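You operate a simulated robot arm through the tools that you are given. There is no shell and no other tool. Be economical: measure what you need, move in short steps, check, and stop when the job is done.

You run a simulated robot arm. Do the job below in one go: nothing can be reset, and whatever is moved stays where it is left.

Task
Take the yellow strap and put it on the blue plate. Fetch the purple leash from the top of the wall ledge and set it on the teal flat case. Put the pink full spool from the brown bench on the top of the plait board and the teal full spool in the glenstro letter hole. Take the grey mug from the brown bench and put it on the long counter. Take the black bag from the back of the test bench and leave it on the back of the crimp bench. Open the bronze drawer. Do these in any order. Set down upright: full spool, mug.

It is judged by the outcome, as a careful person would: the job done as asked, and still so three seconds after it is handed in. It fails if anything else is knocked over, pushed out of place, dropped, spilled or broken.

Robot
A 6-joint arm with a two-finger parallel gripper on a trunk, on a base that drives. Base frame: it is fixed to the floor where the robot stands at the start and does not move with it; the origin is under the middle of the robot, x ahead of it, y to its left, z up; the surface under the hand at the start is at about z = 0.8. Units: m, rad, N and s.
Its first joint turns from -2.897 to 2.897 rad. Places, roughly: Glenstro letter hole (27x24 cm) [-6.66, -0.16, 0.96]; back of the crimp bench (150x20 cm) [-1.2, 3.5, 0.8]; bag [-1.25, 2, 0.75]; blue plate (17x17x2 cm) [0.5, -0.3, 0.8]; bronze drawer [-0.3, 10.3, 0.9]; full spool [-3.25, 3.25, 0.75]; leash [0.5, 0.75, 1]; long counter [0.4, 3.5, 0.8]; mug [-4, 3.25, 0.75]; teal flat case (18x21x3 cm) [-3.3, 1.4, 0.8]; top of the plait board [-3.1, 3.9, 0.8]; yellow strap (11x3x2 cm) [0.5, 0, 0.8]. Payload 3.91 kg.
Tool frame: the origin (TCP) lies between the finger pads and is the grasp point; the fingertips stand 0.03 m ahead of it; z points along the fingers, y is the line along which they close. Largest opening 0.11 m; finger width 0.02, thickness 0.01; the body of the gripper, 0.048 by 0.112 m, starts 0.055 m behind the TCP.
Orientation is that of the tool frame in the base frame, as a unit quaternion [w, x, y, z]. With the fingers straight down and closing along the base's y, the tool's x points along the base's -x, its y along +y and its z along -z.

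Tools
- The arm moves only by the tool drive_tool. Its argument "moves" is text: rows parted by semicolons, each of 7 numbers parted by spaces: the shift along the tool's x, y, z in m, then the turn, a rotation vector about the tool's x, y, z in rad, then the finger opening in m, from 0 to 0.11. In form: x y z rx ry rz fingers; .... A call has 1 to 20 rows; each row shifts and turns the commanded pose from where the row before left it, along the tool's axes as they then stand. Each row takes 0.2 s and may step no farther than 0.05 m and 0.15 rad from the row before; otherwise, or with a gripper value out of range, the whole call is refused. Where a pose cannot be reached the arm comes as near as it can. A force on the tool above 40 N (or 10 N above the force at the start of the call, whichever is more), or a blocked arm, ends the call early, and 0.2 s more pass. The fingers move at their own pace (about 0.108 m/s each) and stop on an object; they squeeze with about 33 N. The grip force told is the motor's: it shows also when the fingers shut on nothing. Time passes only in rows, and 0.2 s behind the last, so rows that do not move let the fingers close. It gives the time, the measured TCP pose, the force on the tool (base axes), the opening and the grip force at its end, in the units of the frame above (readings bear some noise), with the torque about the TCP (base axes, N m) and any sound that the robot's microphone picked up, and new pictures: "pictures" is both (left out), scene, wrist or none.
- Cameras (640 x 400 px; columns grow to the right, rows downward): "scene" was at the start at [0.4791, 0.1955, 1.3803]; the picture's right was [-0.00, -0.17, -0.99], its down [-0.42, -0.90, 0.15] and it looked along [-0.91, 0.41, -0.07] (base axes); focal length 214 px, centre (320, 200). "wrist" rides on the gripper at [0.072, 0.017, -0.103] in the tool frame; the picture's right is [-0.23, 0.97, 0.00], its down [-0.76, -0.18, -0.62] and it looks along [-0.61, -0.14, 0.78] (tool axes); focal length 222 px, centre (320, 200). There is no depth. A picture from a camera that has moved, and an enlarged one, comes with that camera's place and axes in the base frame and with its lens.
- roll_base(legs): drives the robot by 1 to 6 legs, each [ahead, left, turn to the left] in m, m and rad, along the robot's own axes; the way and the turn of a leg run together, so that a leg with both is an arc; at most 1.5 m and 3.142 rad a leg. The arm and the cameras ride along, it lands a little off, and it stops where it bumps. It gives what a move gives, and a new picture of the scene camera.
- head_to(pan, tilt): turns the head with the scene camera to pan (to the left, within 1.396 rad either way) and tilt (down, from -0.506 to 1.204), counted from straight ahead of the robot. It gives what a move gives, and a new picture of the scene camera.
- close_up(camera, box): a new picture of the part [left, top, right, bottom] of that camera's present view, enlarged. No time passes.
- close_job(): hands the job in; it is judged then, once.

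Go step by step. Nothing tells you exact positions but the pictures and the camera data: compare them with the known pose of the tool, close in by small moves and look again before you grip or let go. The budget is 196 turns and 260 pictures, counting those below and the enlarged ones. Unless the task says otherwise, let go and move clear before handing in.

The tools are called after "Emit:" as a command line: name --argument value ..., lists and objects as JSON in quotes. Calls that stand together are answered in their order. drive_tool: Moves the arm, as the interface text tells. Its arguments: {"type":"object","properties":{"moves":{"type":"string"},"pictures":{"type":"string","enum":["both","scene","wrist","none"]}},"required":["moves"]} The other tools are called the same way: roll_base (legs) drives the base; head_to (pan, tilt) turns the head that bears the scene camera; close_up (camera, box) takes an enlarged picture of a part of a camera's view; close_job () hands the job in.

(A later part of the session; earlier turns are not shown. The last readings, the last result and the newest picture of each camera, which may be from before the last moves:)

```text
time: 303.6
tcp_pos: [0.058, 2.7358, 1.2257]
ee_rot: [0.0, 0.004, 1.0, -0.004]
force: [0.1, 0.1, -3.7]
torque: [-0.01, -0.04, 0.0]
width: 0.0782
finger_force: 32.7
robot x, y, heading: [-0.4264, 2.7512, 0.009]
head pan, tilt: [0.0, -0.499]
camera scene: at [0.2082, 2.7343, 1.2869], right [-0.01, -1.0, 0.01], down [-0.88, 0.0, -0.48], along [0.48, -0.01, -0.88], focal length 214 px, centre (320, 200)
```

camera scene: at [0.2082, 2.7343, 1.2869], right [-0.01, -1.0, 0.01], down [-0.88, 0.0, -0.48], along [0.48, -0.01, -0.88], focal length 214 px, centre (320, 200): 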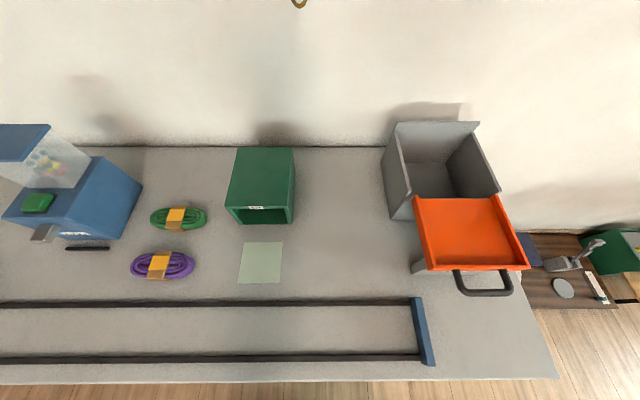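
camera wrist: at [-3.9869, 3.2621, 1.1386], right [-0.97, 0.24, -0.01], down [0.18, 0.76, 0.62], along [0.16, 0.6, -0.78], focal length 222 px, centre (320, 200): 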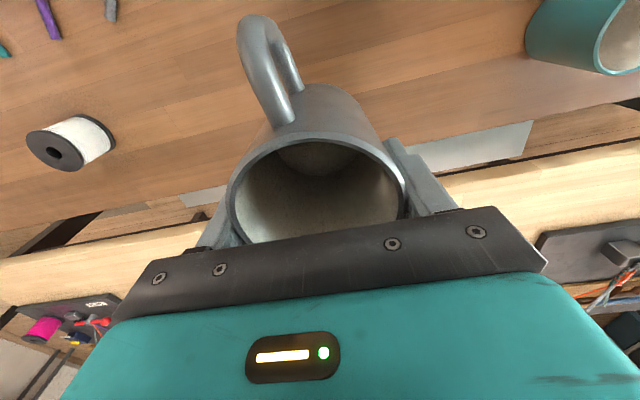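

There's a free patch at about (0.345, 2.68) between the green box and the grey bin. I bring the mug above it.

Emit:
drive_tool --moves "-.041 -.008 0 0 0 0 0;-.041 -.008 0 0 0 0 0;-.041 -.008 0 0 0 0 0;-.041 -.008 .01 0 0 0 0;-.041 -.008 .01 0 0 0 0;-.041 -.008 .01 0 0 0 0;-.041 -.008 .01 0 0 0 0;0 0 .04 0 0 0 0;0 0 .04 0 0 0 0;0 0 .04 0 0 0 0" --pictures "both"

```text
time: 305.8
tcp_pos: [0.3437, 2.6753, 1.0662]
ee_rot: [0.001, 0.004, 1.0, -0.004]
force: [-0.1, 0.6, -2.6]
torque: [-0.02, -0.05, 0.03]
width: 0.0784
finger_force: 32.8
robot x, y, heading: [-0.4295, 2.7568, 0.004]
head pan, tilt: [0.0, -0.499]
camera scene: at [0.4932, 2.6755, 1.1287], right [-0.01, -1.0, 0.01], down [-0.88, 0.0, -0.48], along [0.48, -0.01, -0.88], focal length 214 px, centre (320, 200)
camera wrist: at [0.2715, 2.694, 1.1696], right [0.23, 0.97, -0.01], down [0.76, -0.18, 0.63], along [0.61, -0.15, -0.78], focal length 222 px, centre (320, 200)
```

scene: 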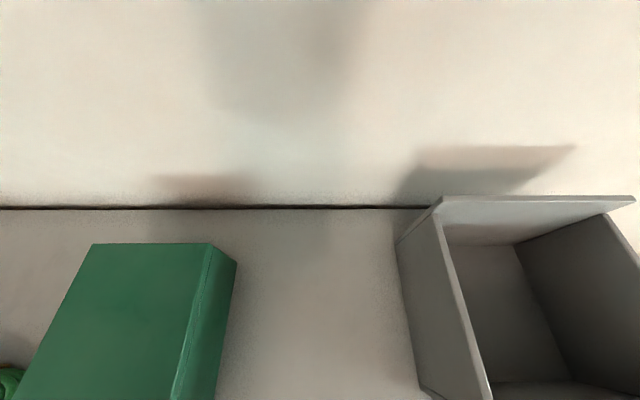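
wrist: 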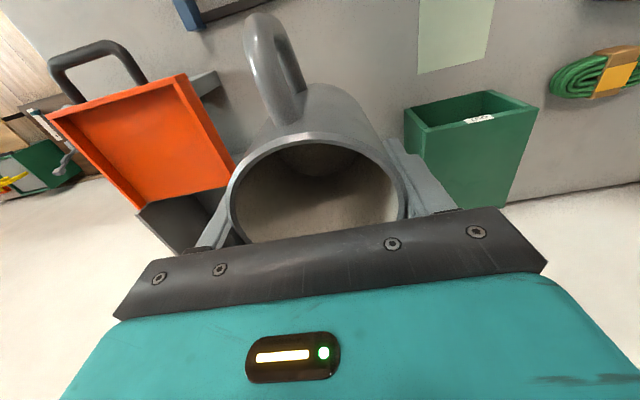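

Clearances on both sides are fine. I lower the mug in steps.

Emit:
drive_tool --moves "0 0 .04 0 0 0 0;0 0 .04 0 0 0 0;0 0 .04 0 0 0 0;0 0 .04 0 0 0 0;0 0 .02 0 0 0 0" --pictures "wrist"

Emit:
drive_tool --moves "0 0 .004 0 0 0 0;0 0 .004 0 0 0 0" --pictures "none"

```text
time: 307.0
tcp_pos: [0.3444, 2.6746, 0.8851]
ee_rot: [0.0, 0.004, 1.0, -0.003]
force: [-0.4, 0.0, -3.2]
torque: [0.03, -0.09, 0.0]
width: 0.078
finger_force: 33.2
robot x, y, heading: [-0.4237, 2.7567, 0.008]
head pan, tilt: [0.0, -0.499]
camera wrist: at [0.2723, 2.6922, 0.9883], right [0.23, 0.97, -0.01], down [0.76, -0.18, 0.62], along [0.61, -0.15, -0.78], focal length 222 px, centre (320, 200)
```

wrist: 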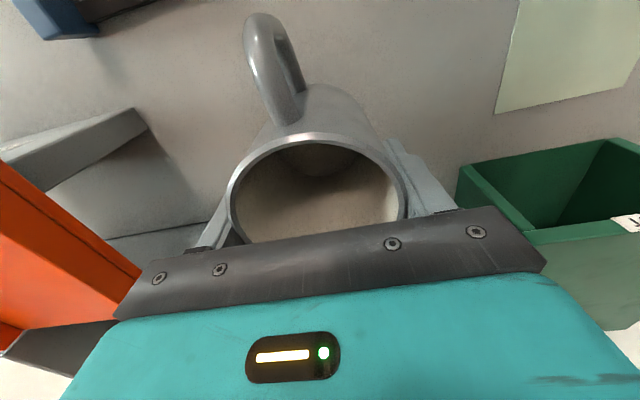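

```text
time: 307.6
tcp_pos: [0.3448, 2.6737, 0.8753]
ee_rot: [-0.001, 0.004, 1.0, -0.003]
force: [-1.4, 0.5, -2.9]
torque: [-0.02, -0.03, 0.01]
width: 0.0786
finger_force: 33.4
robot x, y, heading: [-0.4286, 2.7543, 0.002]
head pan, tilt: [0.0, -0.499]
```

Emit:
drive_tool --moves "0 0 .003 0 0 0 0;0 0 .003 0 0 0 0" --pictures "none"

Emit:
drive_tool --moves "0 0 .003 0 0 0 0;0 0 .002 0 0 0 0" --pictures "none"

```text
time: 308.2
tcp_pos: [0.3455, 2.6721, 0.8709]
ee_rot: [0.0, 0.004, 1.0, -0.003]
force: [0.9, -0.1, -3.0]
torque: [-0.02, -0.05, 0.03]
width: 0.0783
finger_force: 33.3
robot x, y, heading: [-0.4257, 2.7594, 0.008]
head pan, tilt: [0.0, -0.499]
```

```text
time: 308.8
tcp_pos: [0.3447, 2.6739, 0.8667]
ee_rot: [0.0, 0.003, 1.0, -0.004]
force: [0.2, -0.7, -2.2]
torque: [0.01, -0.04, 0.03]
width: 0.0784
finger_force: 33.4
robot x, y, heading: [-0.4269, 2.7545, 0.006]
head pan, tilt: [0.0, -0.499]
```

Emit:
drive_tool --moves "0 0 .002 0 0 0 0;0 0 .002 0 0 0 0" --pictures "wrist"

Emit:
drive_tool --moves "0 0 .002 0 0 0 0;0 0 .001 0 0 0 0" --pictures "none"

```text
time: 309.4
tcp_pos: [0.3464, 2.6726, 0.8635]
ee_rot: [0.002, 0.003, 1.0, -0.004]
force: [1.4, -2.8, 19.6]
torque: [0.09, 0.14, 0.23]
width: 0.0782
finger_force: 32.8
robot x, y, heading: [-0.429, 2.7577, 0.006]
head pan, tilt: [0.0, -0.499]
camera wrist: at [0.2731, 2.6913, 0.9668], right [0.23, 0.97, -0.01], down [0.76, -0.18, 0.63], along [0.61, -0.15, -0.78], focal length 222 px, centre (320, 200)
```

wrist: 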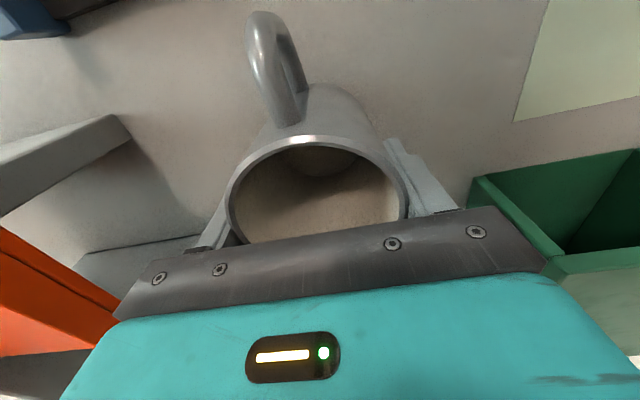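

```text
time: 310.0
tcp_pos: [0.3442, 2.6741, 0.8603]
ee_rot: [0.001, 0.003, 1.0, -0.004]
force: [1.9, -1.4, 19.1]
torque: [0.09, 0.09, 0.22]
width: 0.0777
finger_force: 33.0
robot x, y, heading: [-0.4261, 2.7514, 0.007]
head pan, tilt: [0.0, -0.499]
```

The mug stands on the counter. I relax, open and rise straight up.

Emit:
drive_tool --moves "0 0 -.002 0 0 0 0;0 0 0 0 0 0 .09;0 0 0 0 0 0 .105;0 0 0 0 0 0 .105;0 0 -.03 0 0 0 .105;0 0 -.05 0 0 0 .105;0 0 -.05 0 0 0 .105;0 0 -.05 0 0 0 .105;0 0 -.05 0 0 0 .105;0 0 -.05 0 0 0 .105;0 0 -.05 0 0 0 .105;.03 0 0 0 0 0 .105" --pictures "wrist"

```text
time: 312.6
tcp_pos: [0.3169, 2.6752, 1.193]
ee_rot: [-0.001, 0.004, 1.0, -0.004]
force: [0.4, 0.4, -1.1]
torque: [0.02, 0.08, 0.0]
width: 0.1048
finger_force: 0.0
robot x, y, heading: [-0.4218, 2.7543, 0.002]
head pan, tilt: [0.0, -0.499]
camera wrist: at [0.2444, 2.6942, 1.2955], right [0.23, 0.97, -0.01], down [0.76, -0.18, 0.62], along [0.6, -0.15, -0.78], focal length 222 px, centre (320, 200)
```

wrist: 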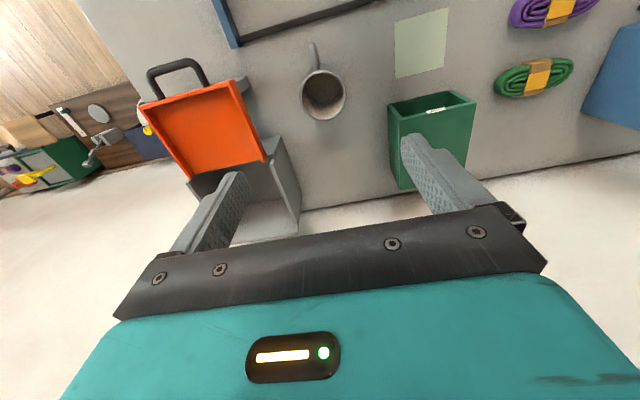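

Mug stands upright on the counter. Next the black bag: I retract, turn west and go to y ≈ 2.05.

Emit:
drive_tool --moves ".045 0 -.01 0 0 0 .105;.045 0 -.01 0 0 0 .105;.045 0 -.01 0 0 0 .105;.045 0 -.01 0 0 0 .105;.045 0 -.01 0 0 0 .105;.045 0 -.01 0 0 0 .105" --pictures "none"

Emit:
roll_base --legs '[[0, -0.7, 0], [0, 0, 3.14]]'

```text
time: 314.0
tcp_pos: [0.0482, 2.6774, 1.2501]
ee_rot: [-0.001, 0.004, 1.0, -0.004]
force: [0.8, -0.6, -0.3]
torque: [0.02, 0.1, 0.0]
width: 0.1051
finger_force: 0.0
robot x, y, heading: [-0.4258, 2.7525, 0.005]
head pan, tilt: [0.0, -0.499]
```

```text
time: 325.2
tcp_pos: [-0.8993, 2.1139, 1.2503]
ee_rot: [-0.004, 1.0, -0.001, 0.0]
force: [0.1, 0.0, -0.7]
torque: [-0.03, 0.0, 0.0]
width: 0.1051
finger_force: 0.1
robot x, y, heading: [-0.4211, 2.0388, -3.133]
head pan, tilt: [0.0, -0.499]
camera scene: at [-1.0484, 2.1147, 1.312], right [0.0, 1.0, 0.01], down [0.88, 0.0, -0.48], along [-0.48, 0.01, -0.88], focal length 214 px, centre (320, 200)
```

scene: 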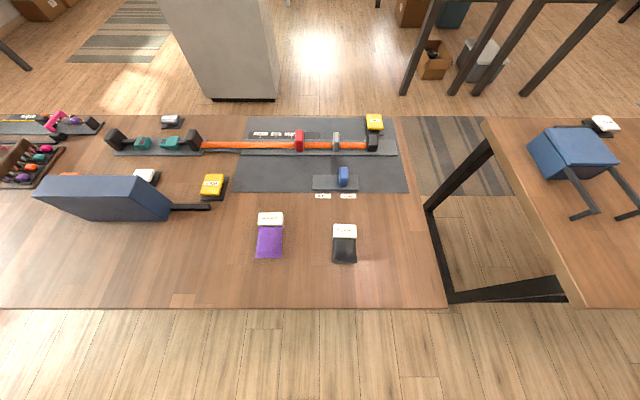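

Emit:
close_up --camera "scene" --box '[230, 180, 390, 280]'

```text
4.00 times, centred on (310, 230) of scene
camera zoom: at [-1.0484, 2.1147, 1.312], right [0.0, 1.0, 0.01], down [0.88, 0.0, -0.48], along [-0.48, 0.01, -0.88], focal length 858 px, centre (360, 80)
```

zoom: 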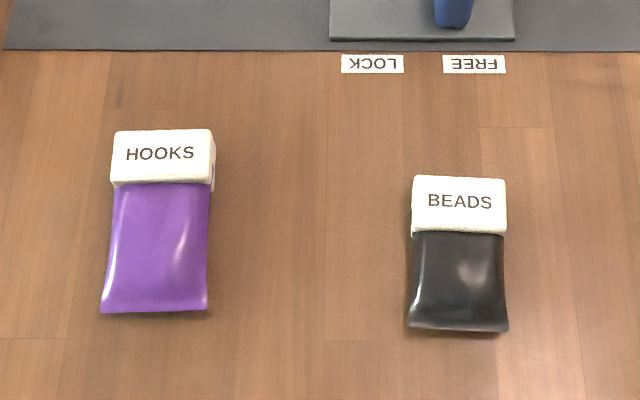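

The black "BEADS" bag lies flat at about (-1.21, 2.18), its width along y. I move over it and look again.

Emit:
drive_tool --moves "-.04 -.008 .02 0 0 0 .105;-.04 -.008 .02 0 0 0 .105;-.04 -.008 .02 0 0 0 .105;-.04 -.008 .02 0 0 0 .105;-.04 -.008 .02 0 0 0 .105;-.04 -.008 .02 0 0 0 .105;-.04 -.008 .02 0 0 0 .105;-.029 -.01 .02 0 0 0 .105;0 0 .045 0 0 0 .1;0 0 .045 0 0 0 .1;0 0 .045 0 0 0 .1" --pictures "wrist"

Emit:
head_to --pan 0 --tilt 0.4

```text
time: 327.6
tcp_pos: [-1.2056, 2.1841, 0.9574]
ee_rot: [-0.004, 1.0, -0.001, 0.0]
force: [0.9, 0.2, -0.5]
torque: [0.02, 0.03, -0.02]
width: 0.0996
finger_force: 0.0
robot x, y, heading: [-0.4223, 2.0417, -3.128]
head pan, tilt: [0.0, -0.499]
camera wrist: at [-1.1328, 2.1662, 1.0589], right [-0.23, -0.97, -0.01], down [-0.76, 0.17, 0.63], along [-0.61, 0.15, -0.78], focal length 222 px, centre (320, 200)
```

wrist: 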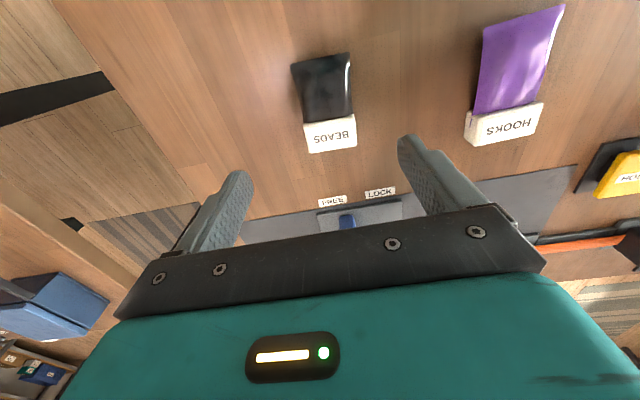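

```text
time: 328.9
tcp_pos: [-1.2057, 2.1839, 0.9565]
ee_rot: [-0.004, 1.0, -0.001, 0.0]
force: [-0.9, 0.4, -0.1]
torque: [-0.02, 0.04, 0.02]
width: 0.1
finger_force: 0.0
robot x, y, heading: [-0.4247, 2.0364, -3.13]
head pan, tilt: [0.0, 0.4]
camera scene: at [-1.2794, 2.1841, 0.9924], right [0.0, 1.0, 0.01], down [0.92, 0.0, 0.39], along [0.39, 0.01, -0.92], focal length 214 px, centre (320, 200)
```

scene: 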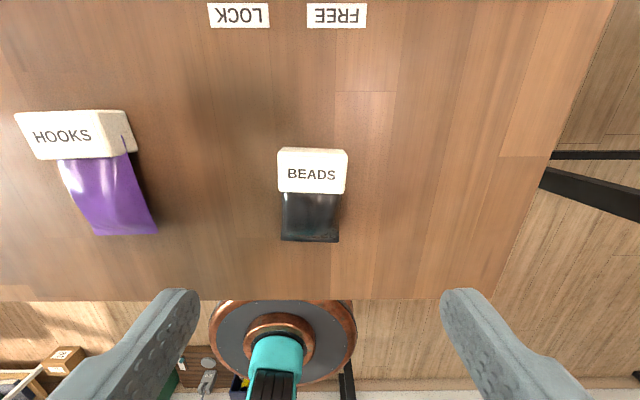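

Bag centred near (-1.21, 2.179). I shift slightly towards its stiff header, descend to the bench and grip.

Emit:
drive_tool --moves "-.012 .005 .04 0 0 0 .09;0 0 .04 0 0 0 .085;0 0 .03 0 0 0 .085;0 0 .01 0 0 0 .085" --pictures "wrist"

```text
time: 329.9
tcp_pos: [-1.2186, 2.1786, 0.8331]
ee_rot: [-0.003, 1.0, -0.001, 0.0]
force: [0.1, 0.4, -0.4]
torque: [0.01, 0.01, 0.01]
width: 0.0848
finger_force: 0.0
robot x, y, heading: [-0.4216, 2.0418, -3.129]
head pan, tilt: [0.0, 0.4]
camera wrist: at [-1.1454, 2.1613, 0.9375], right [-0.23, -0.97, -0.01], down [-0.76, 0.17, 0.62], along [-0.61, 0.15, -0.78], focal length 222 px, centre (320, 200)
```

wrist: 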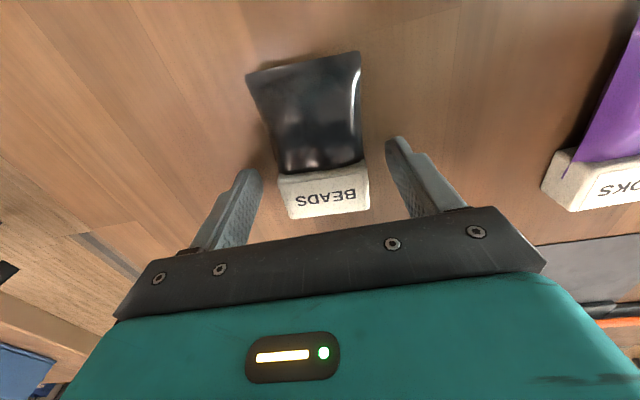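

Emit:
drive_tool --moves "0 0 .002 0 0 0 .05;0 0 0 0 0 0 0;0 0 0 0 0 0 0;0 0 0 0 0 0 0;0 0 -.02 0 0 0 0;0 0 -.04 0 0 0 0;0 0 -.04 0 0 0 0" --pictures "wrist"

```text
time: 331.4
tcp_pos: [-1.2216, 2.1793, 0.9334]
ee_rot: [-0.004, 1.0, 0.0, 0.0]
force: [-0.4, -0.5, -1.4]
torque: [0.04, -0.02, -0.01]
width: 0.0555
finger_force: 32.7
robot x, y, heading: [-0.4227, 2.0418, -3.128]
head pan, tilt: [0.0, 0.4]
camera wrist: at [-1.1482, 2.1616, 1.037], right [-0.23, -0.97, -0.01], down [-0.76, 0.17, 0.62], along [-0.61, 0.15, -0.78], focal length 222 px, centre (320, 200)
```

wrist: 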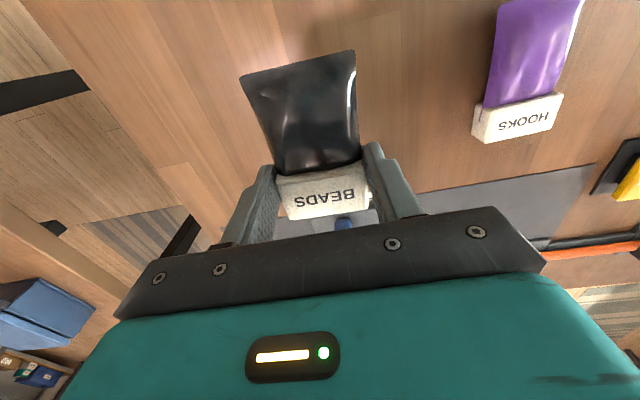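

Bag held. I raise and retract, then drive north alongside the crimp bench and look at its back strip.

Emit:
drive_tool --moves "0 0 -.05 0 0 0 0;0 0 -.05 0 0 0 0;.04 0 -.03 0 0 0 0;.04 0 -.03 0 0 0 0;.04 0 -.03 0 0 0 0;.04 0 -.03 0 0 0 0;.04 0 -.03 0 0 0 0;.04 0 -.03 0 0 0 0;.04 0 0 0 0 0 0" --pictures "none"

Emit:
roll_base --legs '[[0, -1.2, -0.01]]'

Emit:
head_to --pan 0 --tilt -0.506

```text
time: 333.4
tcp_pos: [-0.9381, 2.174, 1.2136]
ee_rot: [-0.002, 1.0, 0.0, 0.001]
force: [-1.3, 0.8, -1.1]
torque: [0.0, -0.08, 0.0]
width: 0.0553
finger_force: 32.9
robot x, y, heading: [-0.4199, 2.0407, -3.13]
head pan, tilt: [0.0, 0.4]
```

```text
time: 339.7
tcp_pos: [-0.945, 3.4239, 1.214]
ee_rot: [-0.004, 1.0, -0.005, 0.0]
force: [-0.3, -0.7, -0.7]
torque: [0.0, 0.01, -0.01]
width: 0.0551
finger_force: 33.6
robot x, y, heading: [-0.4295, 3.2823, -3.14]
head pan, tilt: [0.0, 0.4]
camera scene: at [-1.019, 3.4245, 1.2508], right [0.01, 1.0, 0.01], down [0.92, -0.01, 0.39], along [0.39, 0.0, -0.92], focal length 214 px, centre (320, 200)
```

scene: 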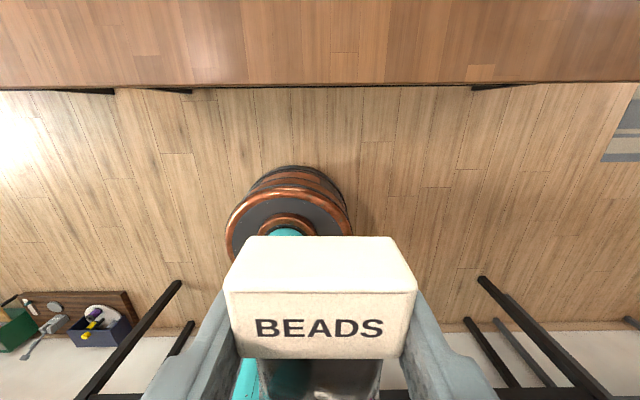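

```text
time: 340.9
tcp_pos: [-0.9462, 3.4236, 1.2142]
ee_rot: [-0.004, 1.0, -0.006, 0.0]
force: [0.6, 0.3, -0.9]
torque: [0.0, 0.0, 0.0]
width: 0.055
finger_force: 33.0
robot x, y, heading: [-0.4303, 3.28, -3.134]
head pan, tilt: [0.0, -0.499]
camera scene: at [-1.096, 3.4251, 1.2764], right [0.01, 1.0, 0.01], down [0.88, -0.01, -0.48], along [-0.48, 0.01, -0.88], focal length 214 px, centre (320, 200)
```

scene: 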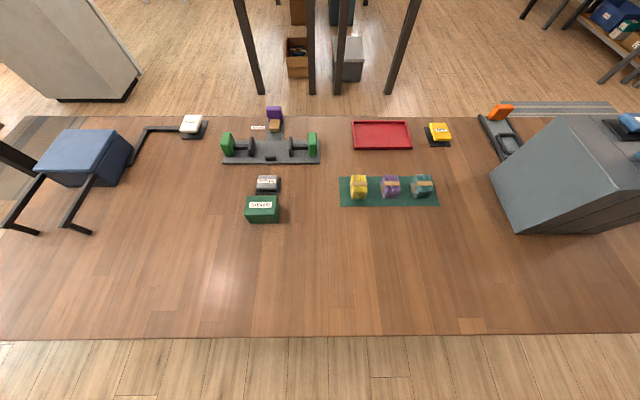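

The near strip of the crimp bench is empty (edge at x ≈ -1.066). I place the bag centred at about x = -1.175, y = 3.43.

Emit:
drive_tool --moves "-.041 0 .02 0 0 0 0;-.041 0 .02 0 0 0 0;-.041 0 .02 0 0 0 0;-.041 0 .02 0 0 0 0;-.041 0 .02 0 0 0 0;-.04 0 .02 0 0 0 0;0 0 .045 0 0 0 0;0 0 .045 0 0 0 0;0 0 .045 0 0 0 0;0 0 .045 0 0 0 0;0 0 .035 0 0 0 0" --pictures "wrist"

Emit:
drive_tool --moves "0 0 .006 0 0 0 0;0 0 .006 0 0 0 0" --pictures "none"

```text
time: 343.3
tcp_pos: [-1.1879, 3.4291, 0.8791]
ee_rot: [-0.005, 1.0, -0.006, -0.001]
force: [0.5, -0.1, -1.2]
torque: [0.04, 0.05, 0.01]
width: 0.0553
finger_force: 33.1
robot x, y, heading: [-0.4308, 3.2807, -3.131]
head pan, tilt: [0.0, -0.499]
camera wrist: at [-1.1158, 3.411, 0.9824], right [-0.24, -0.97, -0.01], down [-0.76, 0.18, 0.63], along [-0.61, 0.15, -0.78], focal length 222 px, centre (320, 200)
```

wrist: 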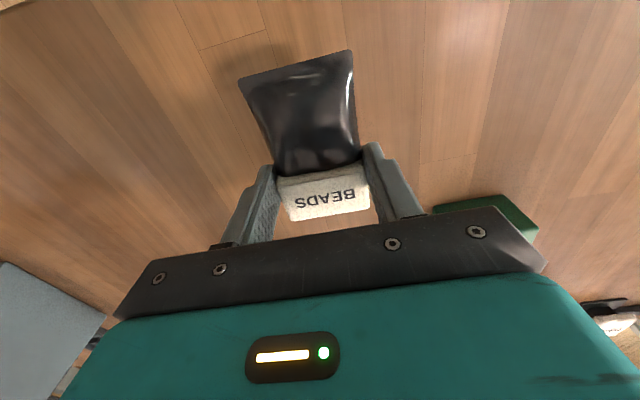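

```text
time: 343.9
tcp_pos: [-1.1885, 3.4296, 0.8668]
ee_rot: [-0.003, 1.0, -0.006, 0.0]
force: [0.2, 0.2, -0.8]
torque: [0.03, 0.01, -0.01]
width: 0.055
finger_force: 32.5
robot x, y, heading: [-0.4332, 3.2845, -3.138]
head pan, tilt: [0.0, -0.499]
```

Emit:
drive_tool --moves "0 0 .008 0 0 0 0;0 0 .008 0 0 0 0;0 0 .008 0 0 0 0;0 0 .005 0 0 0 0;0 0 .003 0 0 0 0" --pictures "wrist"

```text
time: 345.1
tcp_pos: [-1.1909, 3.4292, 0.8344]
ee_rot: [-0.004, 1.0, -0.005, 0.0]
force: [1.0, 0.5, -0.7]
torque: [0.02, 0.02, -0.02]
width: 0.0553
finger_force: 32.8
robot x, y, heading: [-0.4306, 3.285, -3.135]
head pan, tilt: [0.0, -0.499]
camera wrist: at [-1.1182, 3.4112, 0.9383], right [-0.24, -0.97, -0.01], down [-0.76, 0.18, 0.62], along [-0.61, 0.15, -0.78], focal length 222 px, centre (320, 200)
```

wrist: 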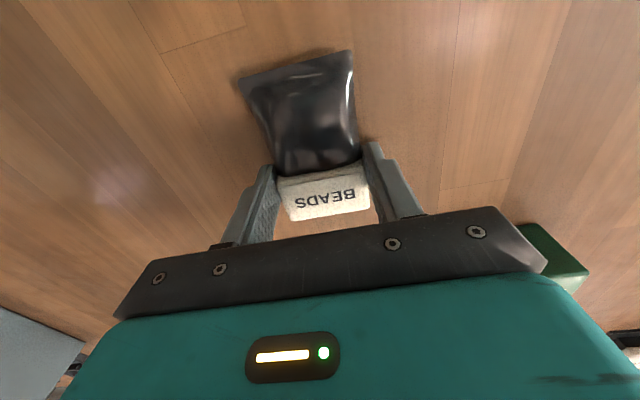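

It is within about 2–3 mm of the surface. I go down slightly more, release and rise.

Emit:
drive_tool --moves "0 0 .003 0 0 0 0;0 0 0 0 0 0 .065;0 0 0 0 0 0 .08;0 0 -.03 0 0 0 .08;0 0 -.05 0 0 0 .08;0 0 -.05 0 0 0 .08;0 0 -.05 0 0 0 .08;0 0 -.05 0 0 0 .08;0 0 -.05 0 0 0 .08;.04 0 -.02 0 0 0 .08;.04 0 -.02 0 0 0 .08;.04 0 -.02 0 0 0 .08;.04 0 -.02 0 0 0 .08;.04 0 -.02 0 0 0 .08;.04 0 -.02 0 0 0 .08" --pictures "scene"

```text
time: 348.3
tcp_pos: [-0.9522, 3.4233, 1.2323]
ee_rot: [-0.004, 1.0, -0.006, 0.001]
force: [-0.6, -0.9, -0.5]
torque: [0.01, -0.08, -0.03]
width: 0.0799
finger_force: 0.0
robot x, y, heading: [-0.4349, 3.2838, -3.137]
head pan, tilt: [0.0, -0.499]
camera scene: at [-1.1026, 3.426, 1.293], right [0.01, 1.0, 0.01], down [0.88, -0.01, -0.48], along [-0.48, 0.01, -0.88], focal length 214 px, centre (320, 200)
```

scene: 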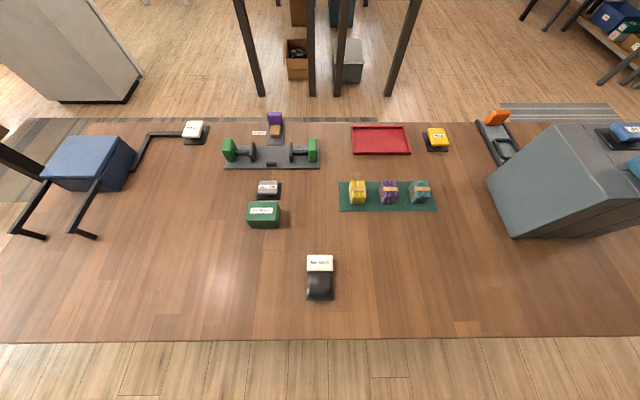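

The bag lies on the back strip of the crimp bench. Now the drawer far north: I turn north and pitch the tool horizontal so the head can look ahead.

Emit:
roll_base --legs '[[0, 0, -1.571]]'

Emit:
drive_tool --moves "-.02 .04 0 0 0 0 .08;-.02 .04 0 0 0 0 .08;-.02 .04 0 0 0 0 .08;-.02 .04 0 0 0 0 .08;0 .04 0 0 0 0 .08;0 .04 0 0 0 0 .08;0 .04 0 0 0 0 .08;0 0 .03 0 -.1436 0 .08;0 0 .03 0 -.1436 0 .08;0 0 0 0 -.1436 0 .08;0 0 0 0 -.1436 0 .08;0 0 0 0 -.1436 0 .08;0 0 0 0 -.1436 0 .08;0 0 0 0 -.1436 0 .08;0 0 0 0 -.1436 0 .08;0 0 0 0 -.1436 0 .08;0 0 0 0 -.1436 0 .08" --pictures "none"

Emit:
head_to --pan 0 --tilt 0.1

```text
time: 352.5
tcp_pos: [-0.2987, 3.8033, 1.2322]
ee_rot: [-0.003, 0.708, -0.706, 0.002]
force: [0.2, 0.0, 0.1]
torque: [0.01, 0.01, 0.03]
width: 0.08
finger_force: 0.1
robot x, y, heading: [-0.4336, 3.2857, 1.589]
head pan, tilt: [0.0, -0.499]
camera scene: at [-0.3004, 3.9544, 1.2941], right [1.0, 0.0, 0.01], down [0.01, -0.88, -0.48], along [0.01, 0.48, -0.88], focal length 214 px, centre (320, 200)
```

scene: 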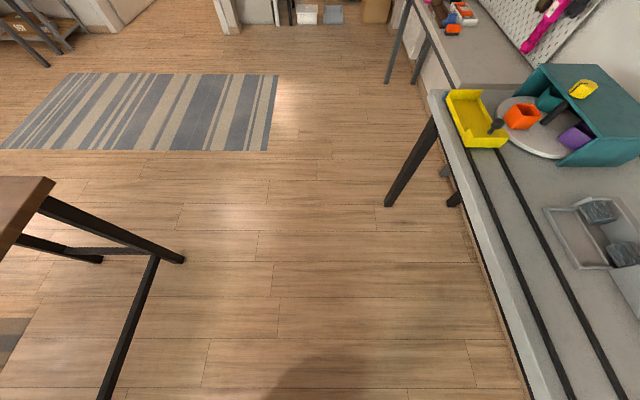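

```text
time: 356.1
tcp_pos: [-0.5795, 3.8865, 1.1699]
ee_rot: [-0.467, 0.535, -0.53, -0.464]
force: [0.4, -0.1, 0.2]
torque: [0.02, -0.01, -0.01]
width: 0.08
finger_force: 0.1
robot x, y, heading: [-0.4345, 3.2815, 1.582]
head pan, tilt: [0.0, -0.499]
```

```text
time: 357.1
tcp_pos: [-0.5773, 3.8872, 1.1699]
ee_rot: [-0.467, 0.534, -0.53, -0.464]
force: [0.5, -0.5, -0.2]
torque: [-0.01, -0.02, 0.01]
width: 0.0798
finger_force: 0.2
robot x, y, heading: [-0.4324, 3.2841, 1.587]
head pan, tilt: [0.0, 0.099]
camera scene: at [-0.5798, 3.8637, 1.2746], right [1.0, 0.0, 0.01], down [0.01, -0.23, -0.97], along [0.0, 0.97, -0.23], focal length 214 px, centre (320, 200)
```

scene: 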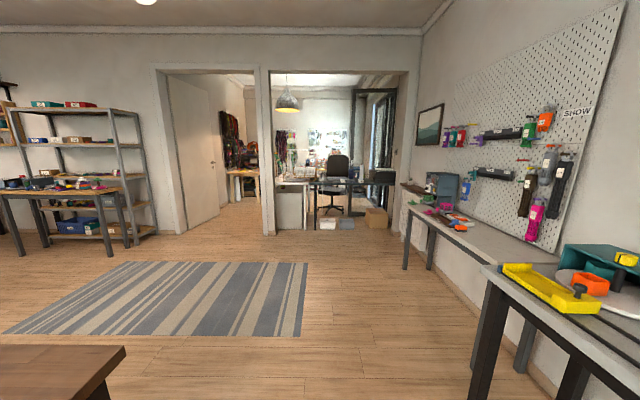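

Emit:
close_up --camera "scene" --box '[160, 60, 420, 245]'

```text
2.16 times, centred on (290, 152) of scene
camera zoom: at [-0.5798, 3.8637, 1.2746], right [1.0, 0.0, 0.01], down [0.01, -0.23, -0.97], along [0.0, 0.97, -0.23], focal length 464 px, centre (385, 303)
```

zoom: 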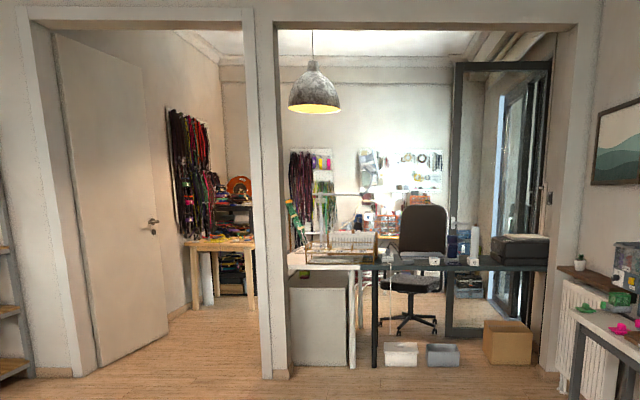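

Beyond the far wall's left doorway is the back room holding the drawer, the right opening being blocked by tables. I drive up to the doorway and look.

Emit:
roll_base --legs '[[1.3, 0, -0.014], [0.9, 1.2, 0], [0, 0.42, 0]]'

```text
time: 372.8
tcp_pos: [-2.1837, 6.0952, 1.1702]
ee_rot: [0.477, -0.524, 0.541, 0.454]
force: [0.4, -0.9, 0.1]
torque: [-0.01, 0.02, 0.0]
width: 0.08
finger_force: 0.1
robot x, y, heading: [-2.0636, 5.4851, 1.541]
head pan, tilt: [0.0, 0.099]
camera scene: at [-2.1872, 6.0711, 1.2745], right [1.0, -0.04, 0.01], down [0.0, -0.23, -0.97], along [0.04, 0.97, -0.23], focal length 214 px, centre (320, 200)
```

scene: 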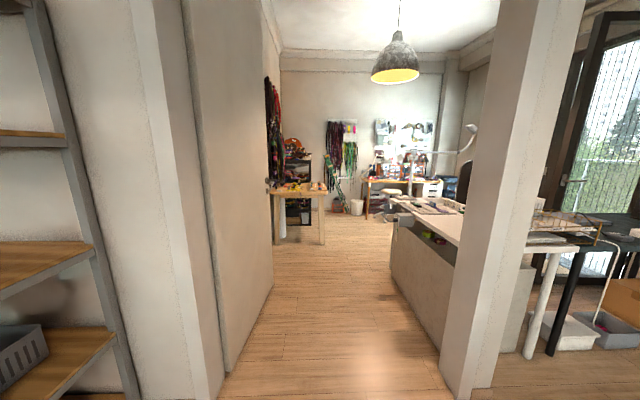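

Emit:
close_up --camera "scene" --box '[320, 100, 500, 260]'

```text
2.50 times, centred on (410, 180) of scene
camera zoom: at [-2.1872, 6.0711, 1.2745], right [1.0, -0.04, 0.01], down [0.0, -0.23, -0.97], along [0.04, 0.97, -0.23], focal length 536 px, centre (95, 250)
```

zoom: 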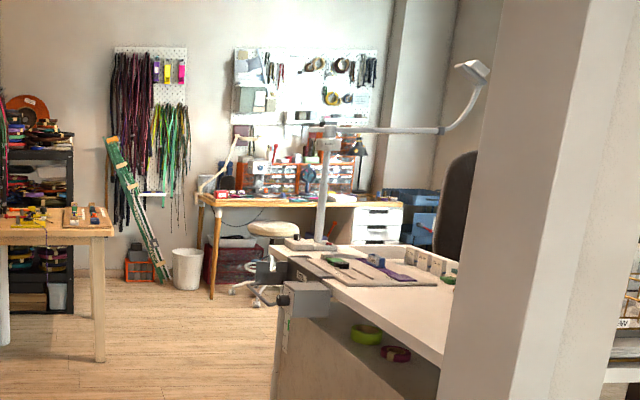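

The doorway is clear (x from -2.7 to -1.4). I drive through and pause past the white island.

Emit:
roll_base --legs '[[0, 0, 0.03], [1.4, 0, 0], [0.6, -0.05, 0], [0.75, -0.2, 0]]'

```text
time: 386.8
tcp_pos: [-1.9532, 8.8094, 1.1709]
ee_rot: [0.474, -0.527, 0.537, 0.457]
force: [0.1, -0.5, 0.2]
torque: [0.01, 0.0, 0.03]
width: 0.0798
finger_force: 0.0
robot x, y, heading: [-1.8254, 8.2024, 1.557]
head pan, tilt: [0.0, 0.099]
camera scene: at [-1.9549, 8.7861, 1.2745], right [1.0, -0.03, 0.01], down [0.0, -0.23, -0.97], along [0.03, 0.97, -0.23], focal length 214 px, centre (320, 200)
```

scene: 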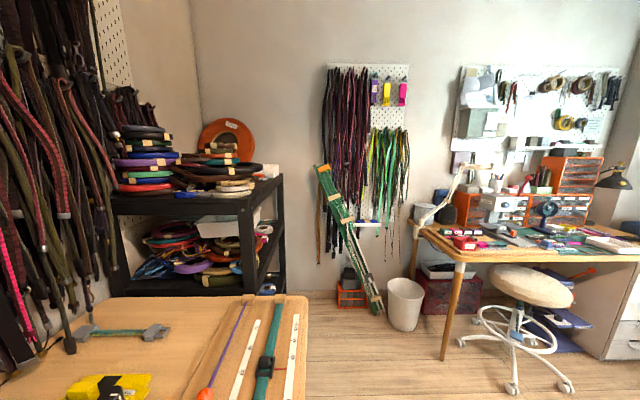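

I continue round to stand before the desk with the organiser, keeping clear of the stool.

Emit:
roll_base --legs '[[0.7, -0.38, 0.014], [0, -0.75, 0]]'

```text
time: 394.8
tcp_pos: [-0.8117, 9.4987, 1.1703]
ee_rot: [0.473, -0.527, 0.537, 0.457]
force: [0.6, -0.2, 0.3]
torque: [0.0, 0.01, -0.02]
width: 0.0799
finger_force: 0.1
robot x, y, heading: [-0.6812, 8.8877, 1.561]
head pan, tilt: [0.0, 0.099]
camera scene: at [-0.8139, 9.4758, 1.2745], right [1.0, -0.02, 0.01], down [0.0, -0.23, -0.97], along [0.02, 0.97, -0.23], focal length 214 px, centre (320, 200)
```

scene: 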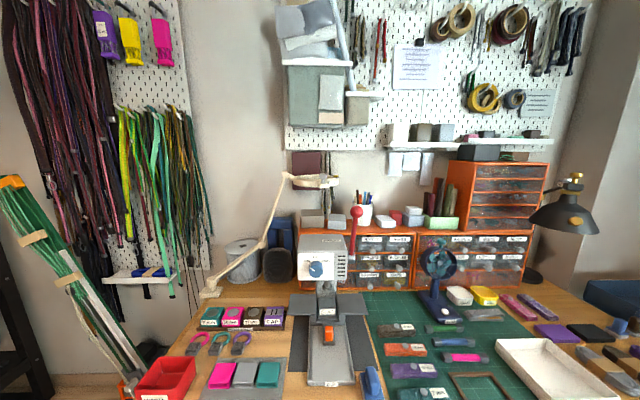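

Emit:
close_up --camera "scene" --box '[330, 150, 570, 300]'

```text
2.67 times, centred on (450, 225) of scene
camera zoom: at [-0.8139, 9.4758, 1.2745], right [1.0, -0.02, 0.01], down [0.0, -0.23, -0.97], along [0.02, 0.97, -0.23], focal length 572 px, centre (-27, 133)
```

zoom: 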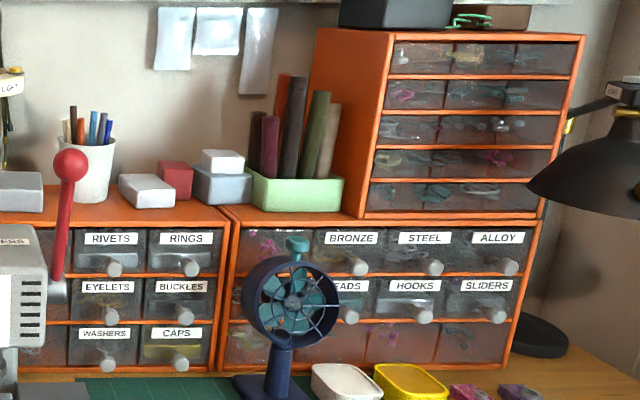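

The BRONZE label is on the top row of the right unit, with a small fan standing near it. I check the way to the right before shifting.

Emit:
head_to --pan -1.2 --tilt 0.5

```text
time: 396.1
tcp_pos: [-0.8121, 9.4989, 1.1708]
ee_rot: [0.473, -0.528, 0.537, 0.457]
force: [-0.4, -0.1, -0.1]
torque: [-0.01, 0.0, 0.04]
width: 0.0799
finger_force: 0.1
robot x, y, heading: [-0.682, 8.8924, 1.558]
head pan, tilt: [-1.201, 0.499]
camera scene: at [-0.7304, 9.4103, 1.2463], right [0.34, -0.93, 0.13], down [-0.45, -0.28, -0.85], along [0.83, 0.23, -0.51], focal length 214 px, centre (320, 200)
```

scene: 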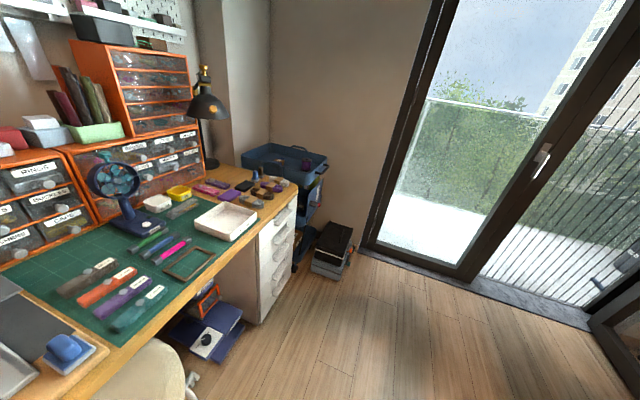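

The floor to the right is free. I shift right so the hand lines up with the bronze drawer.

Emit:
roll_base --legs '[[0, -0.5, 0.01]]'

Emit:
head_to --pan 0 --tilt 0.3

Emit:
close_up --camera "scene" --box '[220, 80, 420, 205]'

```text
time: 399.1
tcp_pos: [-0.3134, 9.4976, 1.1706]
ee_rot: [0.47, -0.531, 0.534, 0.46]
force: [0.0, 0.5, -0.7]
torque: [0.02, 0.0, 0.01]
width: 0.0802
finger_force: 0.1
robot x, y, heading: [-0.1744, 8.8884, 1.571]
head pan, tilt: [-1.201, 0.499]
camera scene: at [-0.2306, 9.4078, 1.2463], right [0.35, -0.93, 0.13], down [-0.44, -0.28, -0.85], along [0.83, 0.24, -0.51], focal length 214 px, centre (320, 200)
```

scene: 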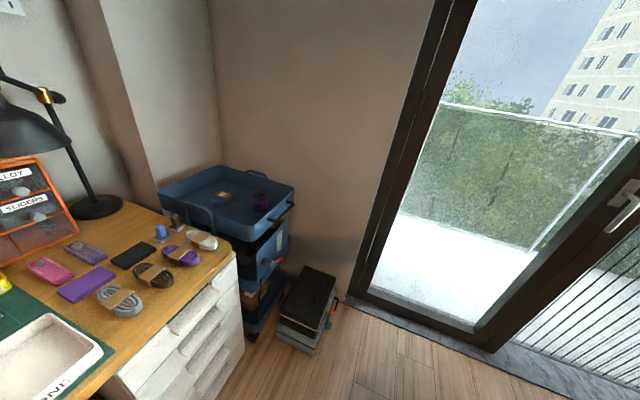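

```text
time: 400.5
tcp_pos: [-0.3136, 9.4956, 1.1706]
ee_rot: [0.47, -0.531, 0.534, 0.46]
force: [-0.4, 1.0, -0.2]
torque: [0.0, 0.0, 0.03]
width: 0.0798
finger_force: 0.0
robot x, y, heading: [-0.1753, 8.889, 1.574]
head pan, tilt: [0.0, 0.3]
camera scene: at [-0.3148, 9.4711, 1.2557], right [1.0, -0.01, 0.01], down [0.0, -0.42, -0.91], along [0.01, 0.91, -0.42], focal length 214 px, centre (320, 200)
```

scene: 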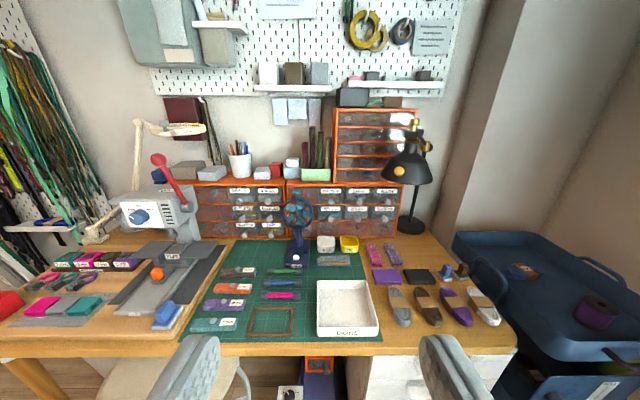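

```text
3.20 times, centred on (320, 142) of scene
camera zoom: at [-0.3148, 9.4711, 1.2557], right [1.0, -0.01, 0.01], down [0.0, -0.42, -0.91], along [0.01, 0.91, -0.42], focal length 686 px, centre (320, 384)
```

zoom: 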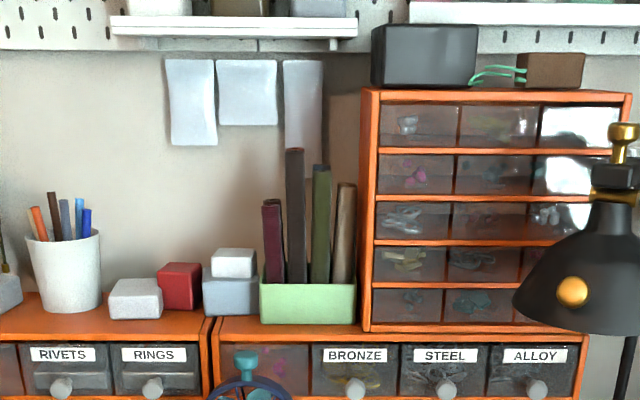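

Triangulating, the bronze knob is at about (-0.267, 10.183, 0.925), the fan just left of it at x ≈ -0.38. I approach at a slight angle from the right, turning the base left 0.26 rad and standing a bit to the right.

Emit:
roll_base --legs '[[0, 0, 0.26], [0.3, -0.37, 0]]'

```text
time: 404.1
tcp_pos: [-0.1885, 9.806, 1.1695]
ee_rot: [-0.409, 0.594, -0.463, -0.515]
force: [-0.5, -0.3, 0.7]
torque: [0.01, 0.05, 0.0]
width: 0.0799
finger_force: 0.1
robot x, y, heading: [0.0949, 9.2556, 1.822]
head pan, tilt: [0.0, 0.3]
stopped in leg 2: the robot was blocked; the commanded pose is now the measured one
camera scene: at [-0.1836, 9.7824, 1.2557], right [0.97, 0.24, 0.01], down [0.11, -0.41, -0.91], along [-0.21, 0.88, -0.42], focal length 214 px, centre (320, 200)
```

scene: 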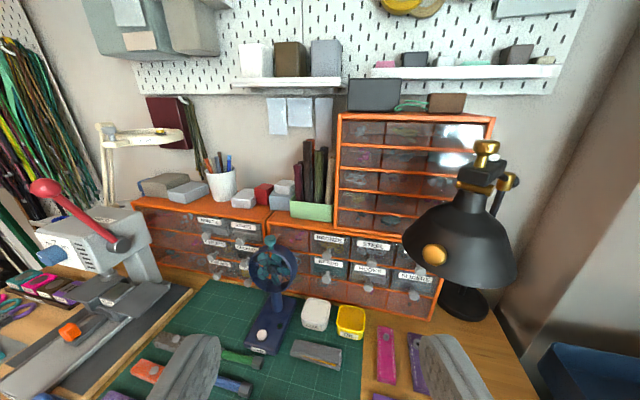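

Blocked slightly early (the drawer pedestal). I ease back a little and zoom on the knob.

Emit:
roll_base --legs '[[-0.03, 0, 0]]'

Emit:
close_up --camera "scene" --box '[220, 190, 460, 340]'

```text
time: 404.9
tcp_pos: [-0.1805, 9.7767, 1.1703]
ee_rot: [-0.409, 0.593, -0.463, -0.516]
force: [-0.5, -0.3, 0.5]
torque: [0.0, -0.04, 0.01]
width: 0.08
finger_force: 0.1
robot x, y, heading: [0.0977, 9.224, 1.823]
head pan, tilt: [0.0, 0.3]
camera scene: at [-0.1759, 9.7526, 1.2558], right [0.97, 0.24, 0.01], down [0.11, -0.41, -0.91], along [-0.21, 0.88, -0.42], focal length 214 px, centre (320, 200)
```

scene: 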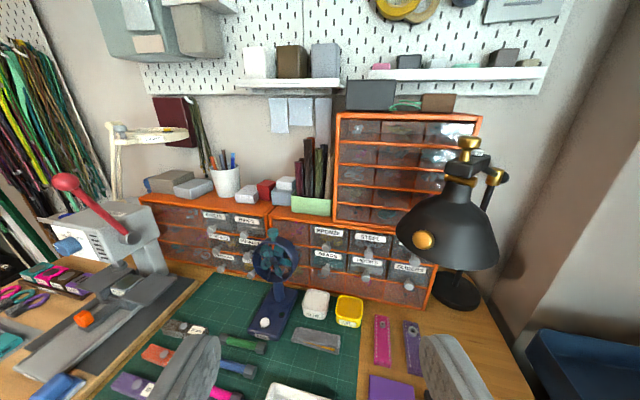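

```text
2.67 times, centred on (340, 265) of scene
camera zoom: at [-0.1759, 9.7526, 1.2558], right [0.97, 0.24, 0.01], down [0.11, -0.41, -0.91], along [-0.21, 0.88, -0.42], focal length 572 px, centre (267, 27)
```

zoom: 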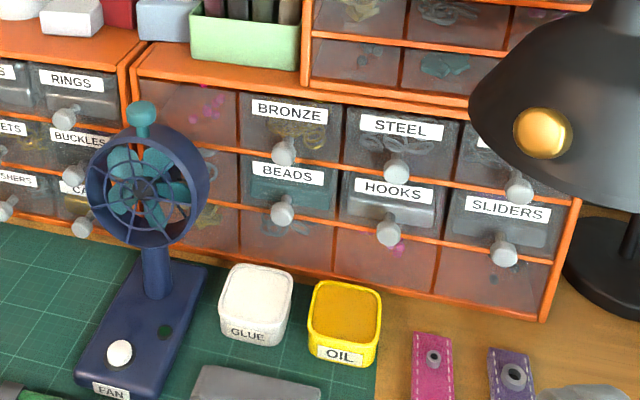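

The knob is confirmed near (-0.26, 10.175, 0.925) and the fan ring's right edge near x = -0.32. I move to a point 15 cm short of the knob, along the angled approach line.

Emit:
drive_tool --moves ".027 -.003 .038 0 0 0 .06;.027 -.003 .038 0 0 0 .055;.027 -.003 .038 0 0 0 .055;.027 -.003 .038 0 0 0 .055;.027 -.003 .038 0 0 0 .055;.027 -.003 .038 0 0 0 .055;.027 -.003 .038 0 0 0 .055" --pictures "both"

```text
time: 406.5
tcp_pos: [-0.2131, 10.0139, 0.9481]
ee_rot: [-0.409, 0.593, -0.463, -0.516]
force: [0.8, -0.5, 0.6]
torque: [-0.06, -0.01, 0.03]
width: 0.0552
finger_force: 0.0
robot x, y, heading: [0.1012, 9.2273, 1.825]
head pan, tilt: [0.0, 0.3]
camera scene: at [-0.2097, 9.9898, 1.0326], right [0.97, 0.24, 0.01], down [0.11, -0.41, -0.91], along [-0.21, 0.88, -0.42], focal length 214 px, centre (320, 200)
camera wrist: at [-0.2038, 9.9015, 0.889], right [-0.95, -0.2, 0.22], down [0.29, -0.46, 0.84], along [-0.07, 0.86, 0.5], focal length 222 px, centre (320, 200)
```

scene: 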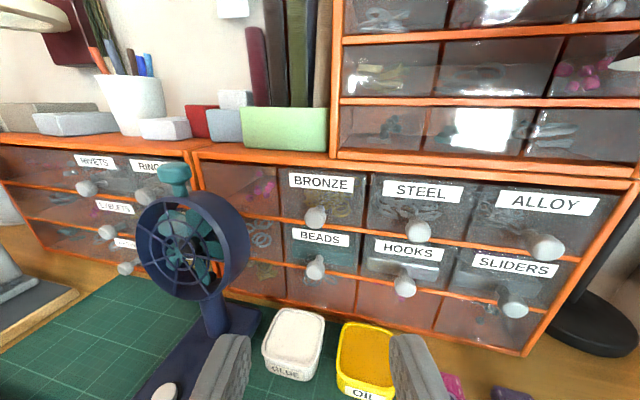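
wrist: 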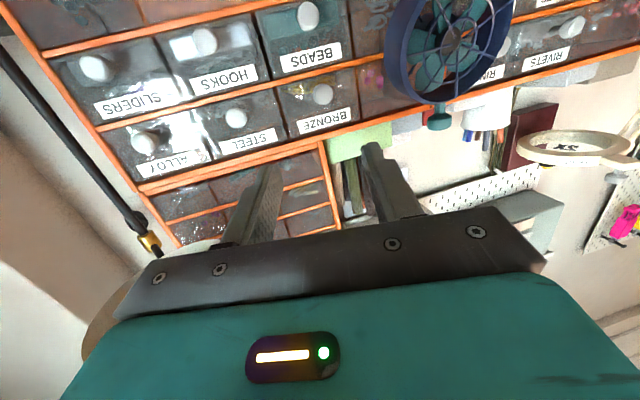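

I refine: knob at (-0.263, 10.19, 0.917). Before going in I check the fan's right edge against the drawer more precisely.

Emit:
close_up --camera "scene" --box '[130, 150, 380, 306]'

Emit:
close_up --camera "wrist" --box '[250, 0, 530, 175]'

```text
2.56 times, centred on (255, 228) of scene
camera zoom: at [-0.2097, 9.9898, 1.0326], right [0.97, 0.24, 0.01], down [0.11, -0.41, -0.91], along [-0.21, 0.88, -0.42], focal length 549 px, centre (486, 128)
```

zoom: 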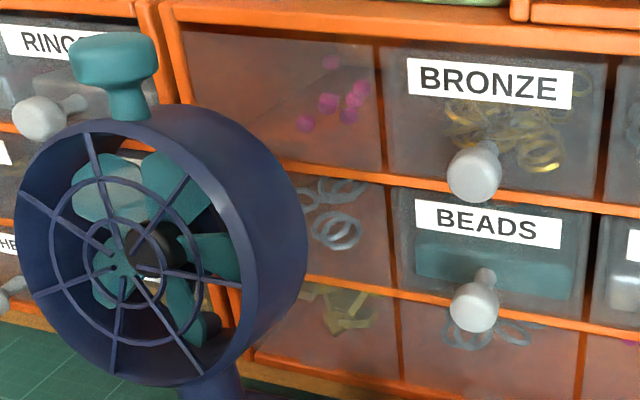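

```text
2.29 times, centred on (390, 88) of wrist
camera zoom: at [-0.2038, 9.9015, 0.889], right [-0.95, -0.2, 0.22], down [0.29, -0.46, 0.84], along [-0.07, 0.86, 0.5], focal length 508 px, centre (160, 457)
```

zoom: 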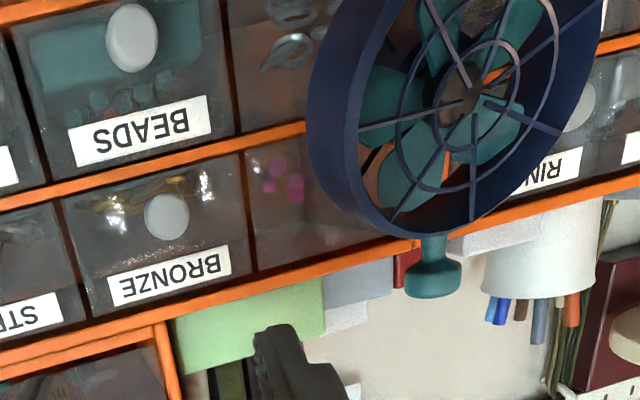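

The fan's right edge is at about x = -0.33, leaving ~1.5 cm beside the drawer and ~3 cm beside my fingers. I advance to the knob.

Emit:
drive_tool --moves ".0016 .003 .04 0 0 0 .055;.0016 .003 .04 0 0 0 .055;.0016 .0027 .04 0 0 0 .055;.0014 0 .03 0 0 0 .055" --pictures "both"

```text
time: 407.5
tcp_pos: [-0.2589, 10.1543, 0.9214]
ee_rot: [-0.409, 0.594, -0.463, -0.516]
force: [0.3, 0.3, 0.6]
torque: [-0.02, 0.01, 0.01]
width: 0.0548
finger_force: 0.1
robot x, y, heading: [0.101, 9.2232, 1.824]
head pan, tilt: [0.0, 0.3]
camera scene: at [-0.2544, 10.1309, 1.0061], right [0.97, 0.24, 0.01], down [0.11, -0.41, -0.91], along [-0.21, 0.88, -0.42], focal length 214 px, centre (320, 200)
camera wrist: at [-0.2484, 10.0426, 0.8626], right [-0.95, -0.2, 0.22], down [0.29, -0.46, 0.84], along [-0.07, 0.86, 0.5], focal length 222 px, centre (320, 200)
```

scene: 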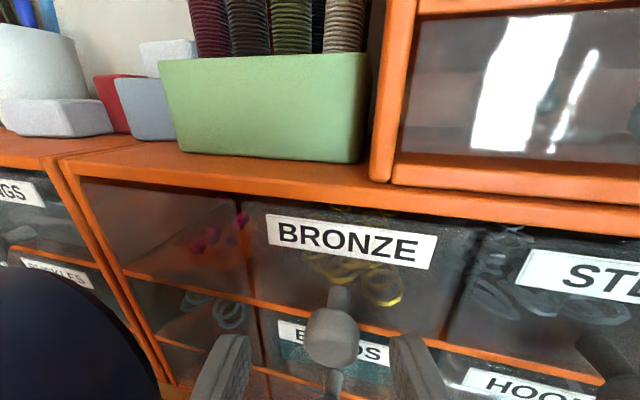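
wrist: 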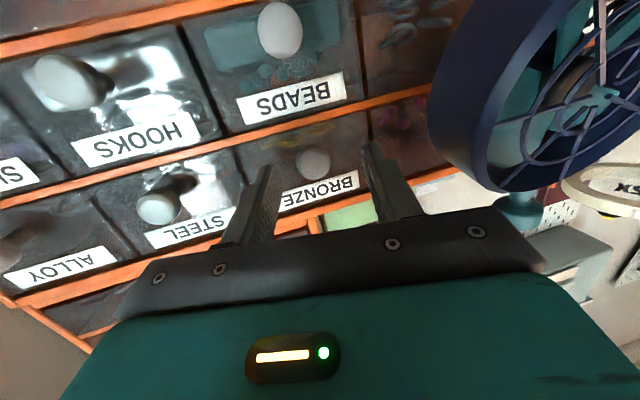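

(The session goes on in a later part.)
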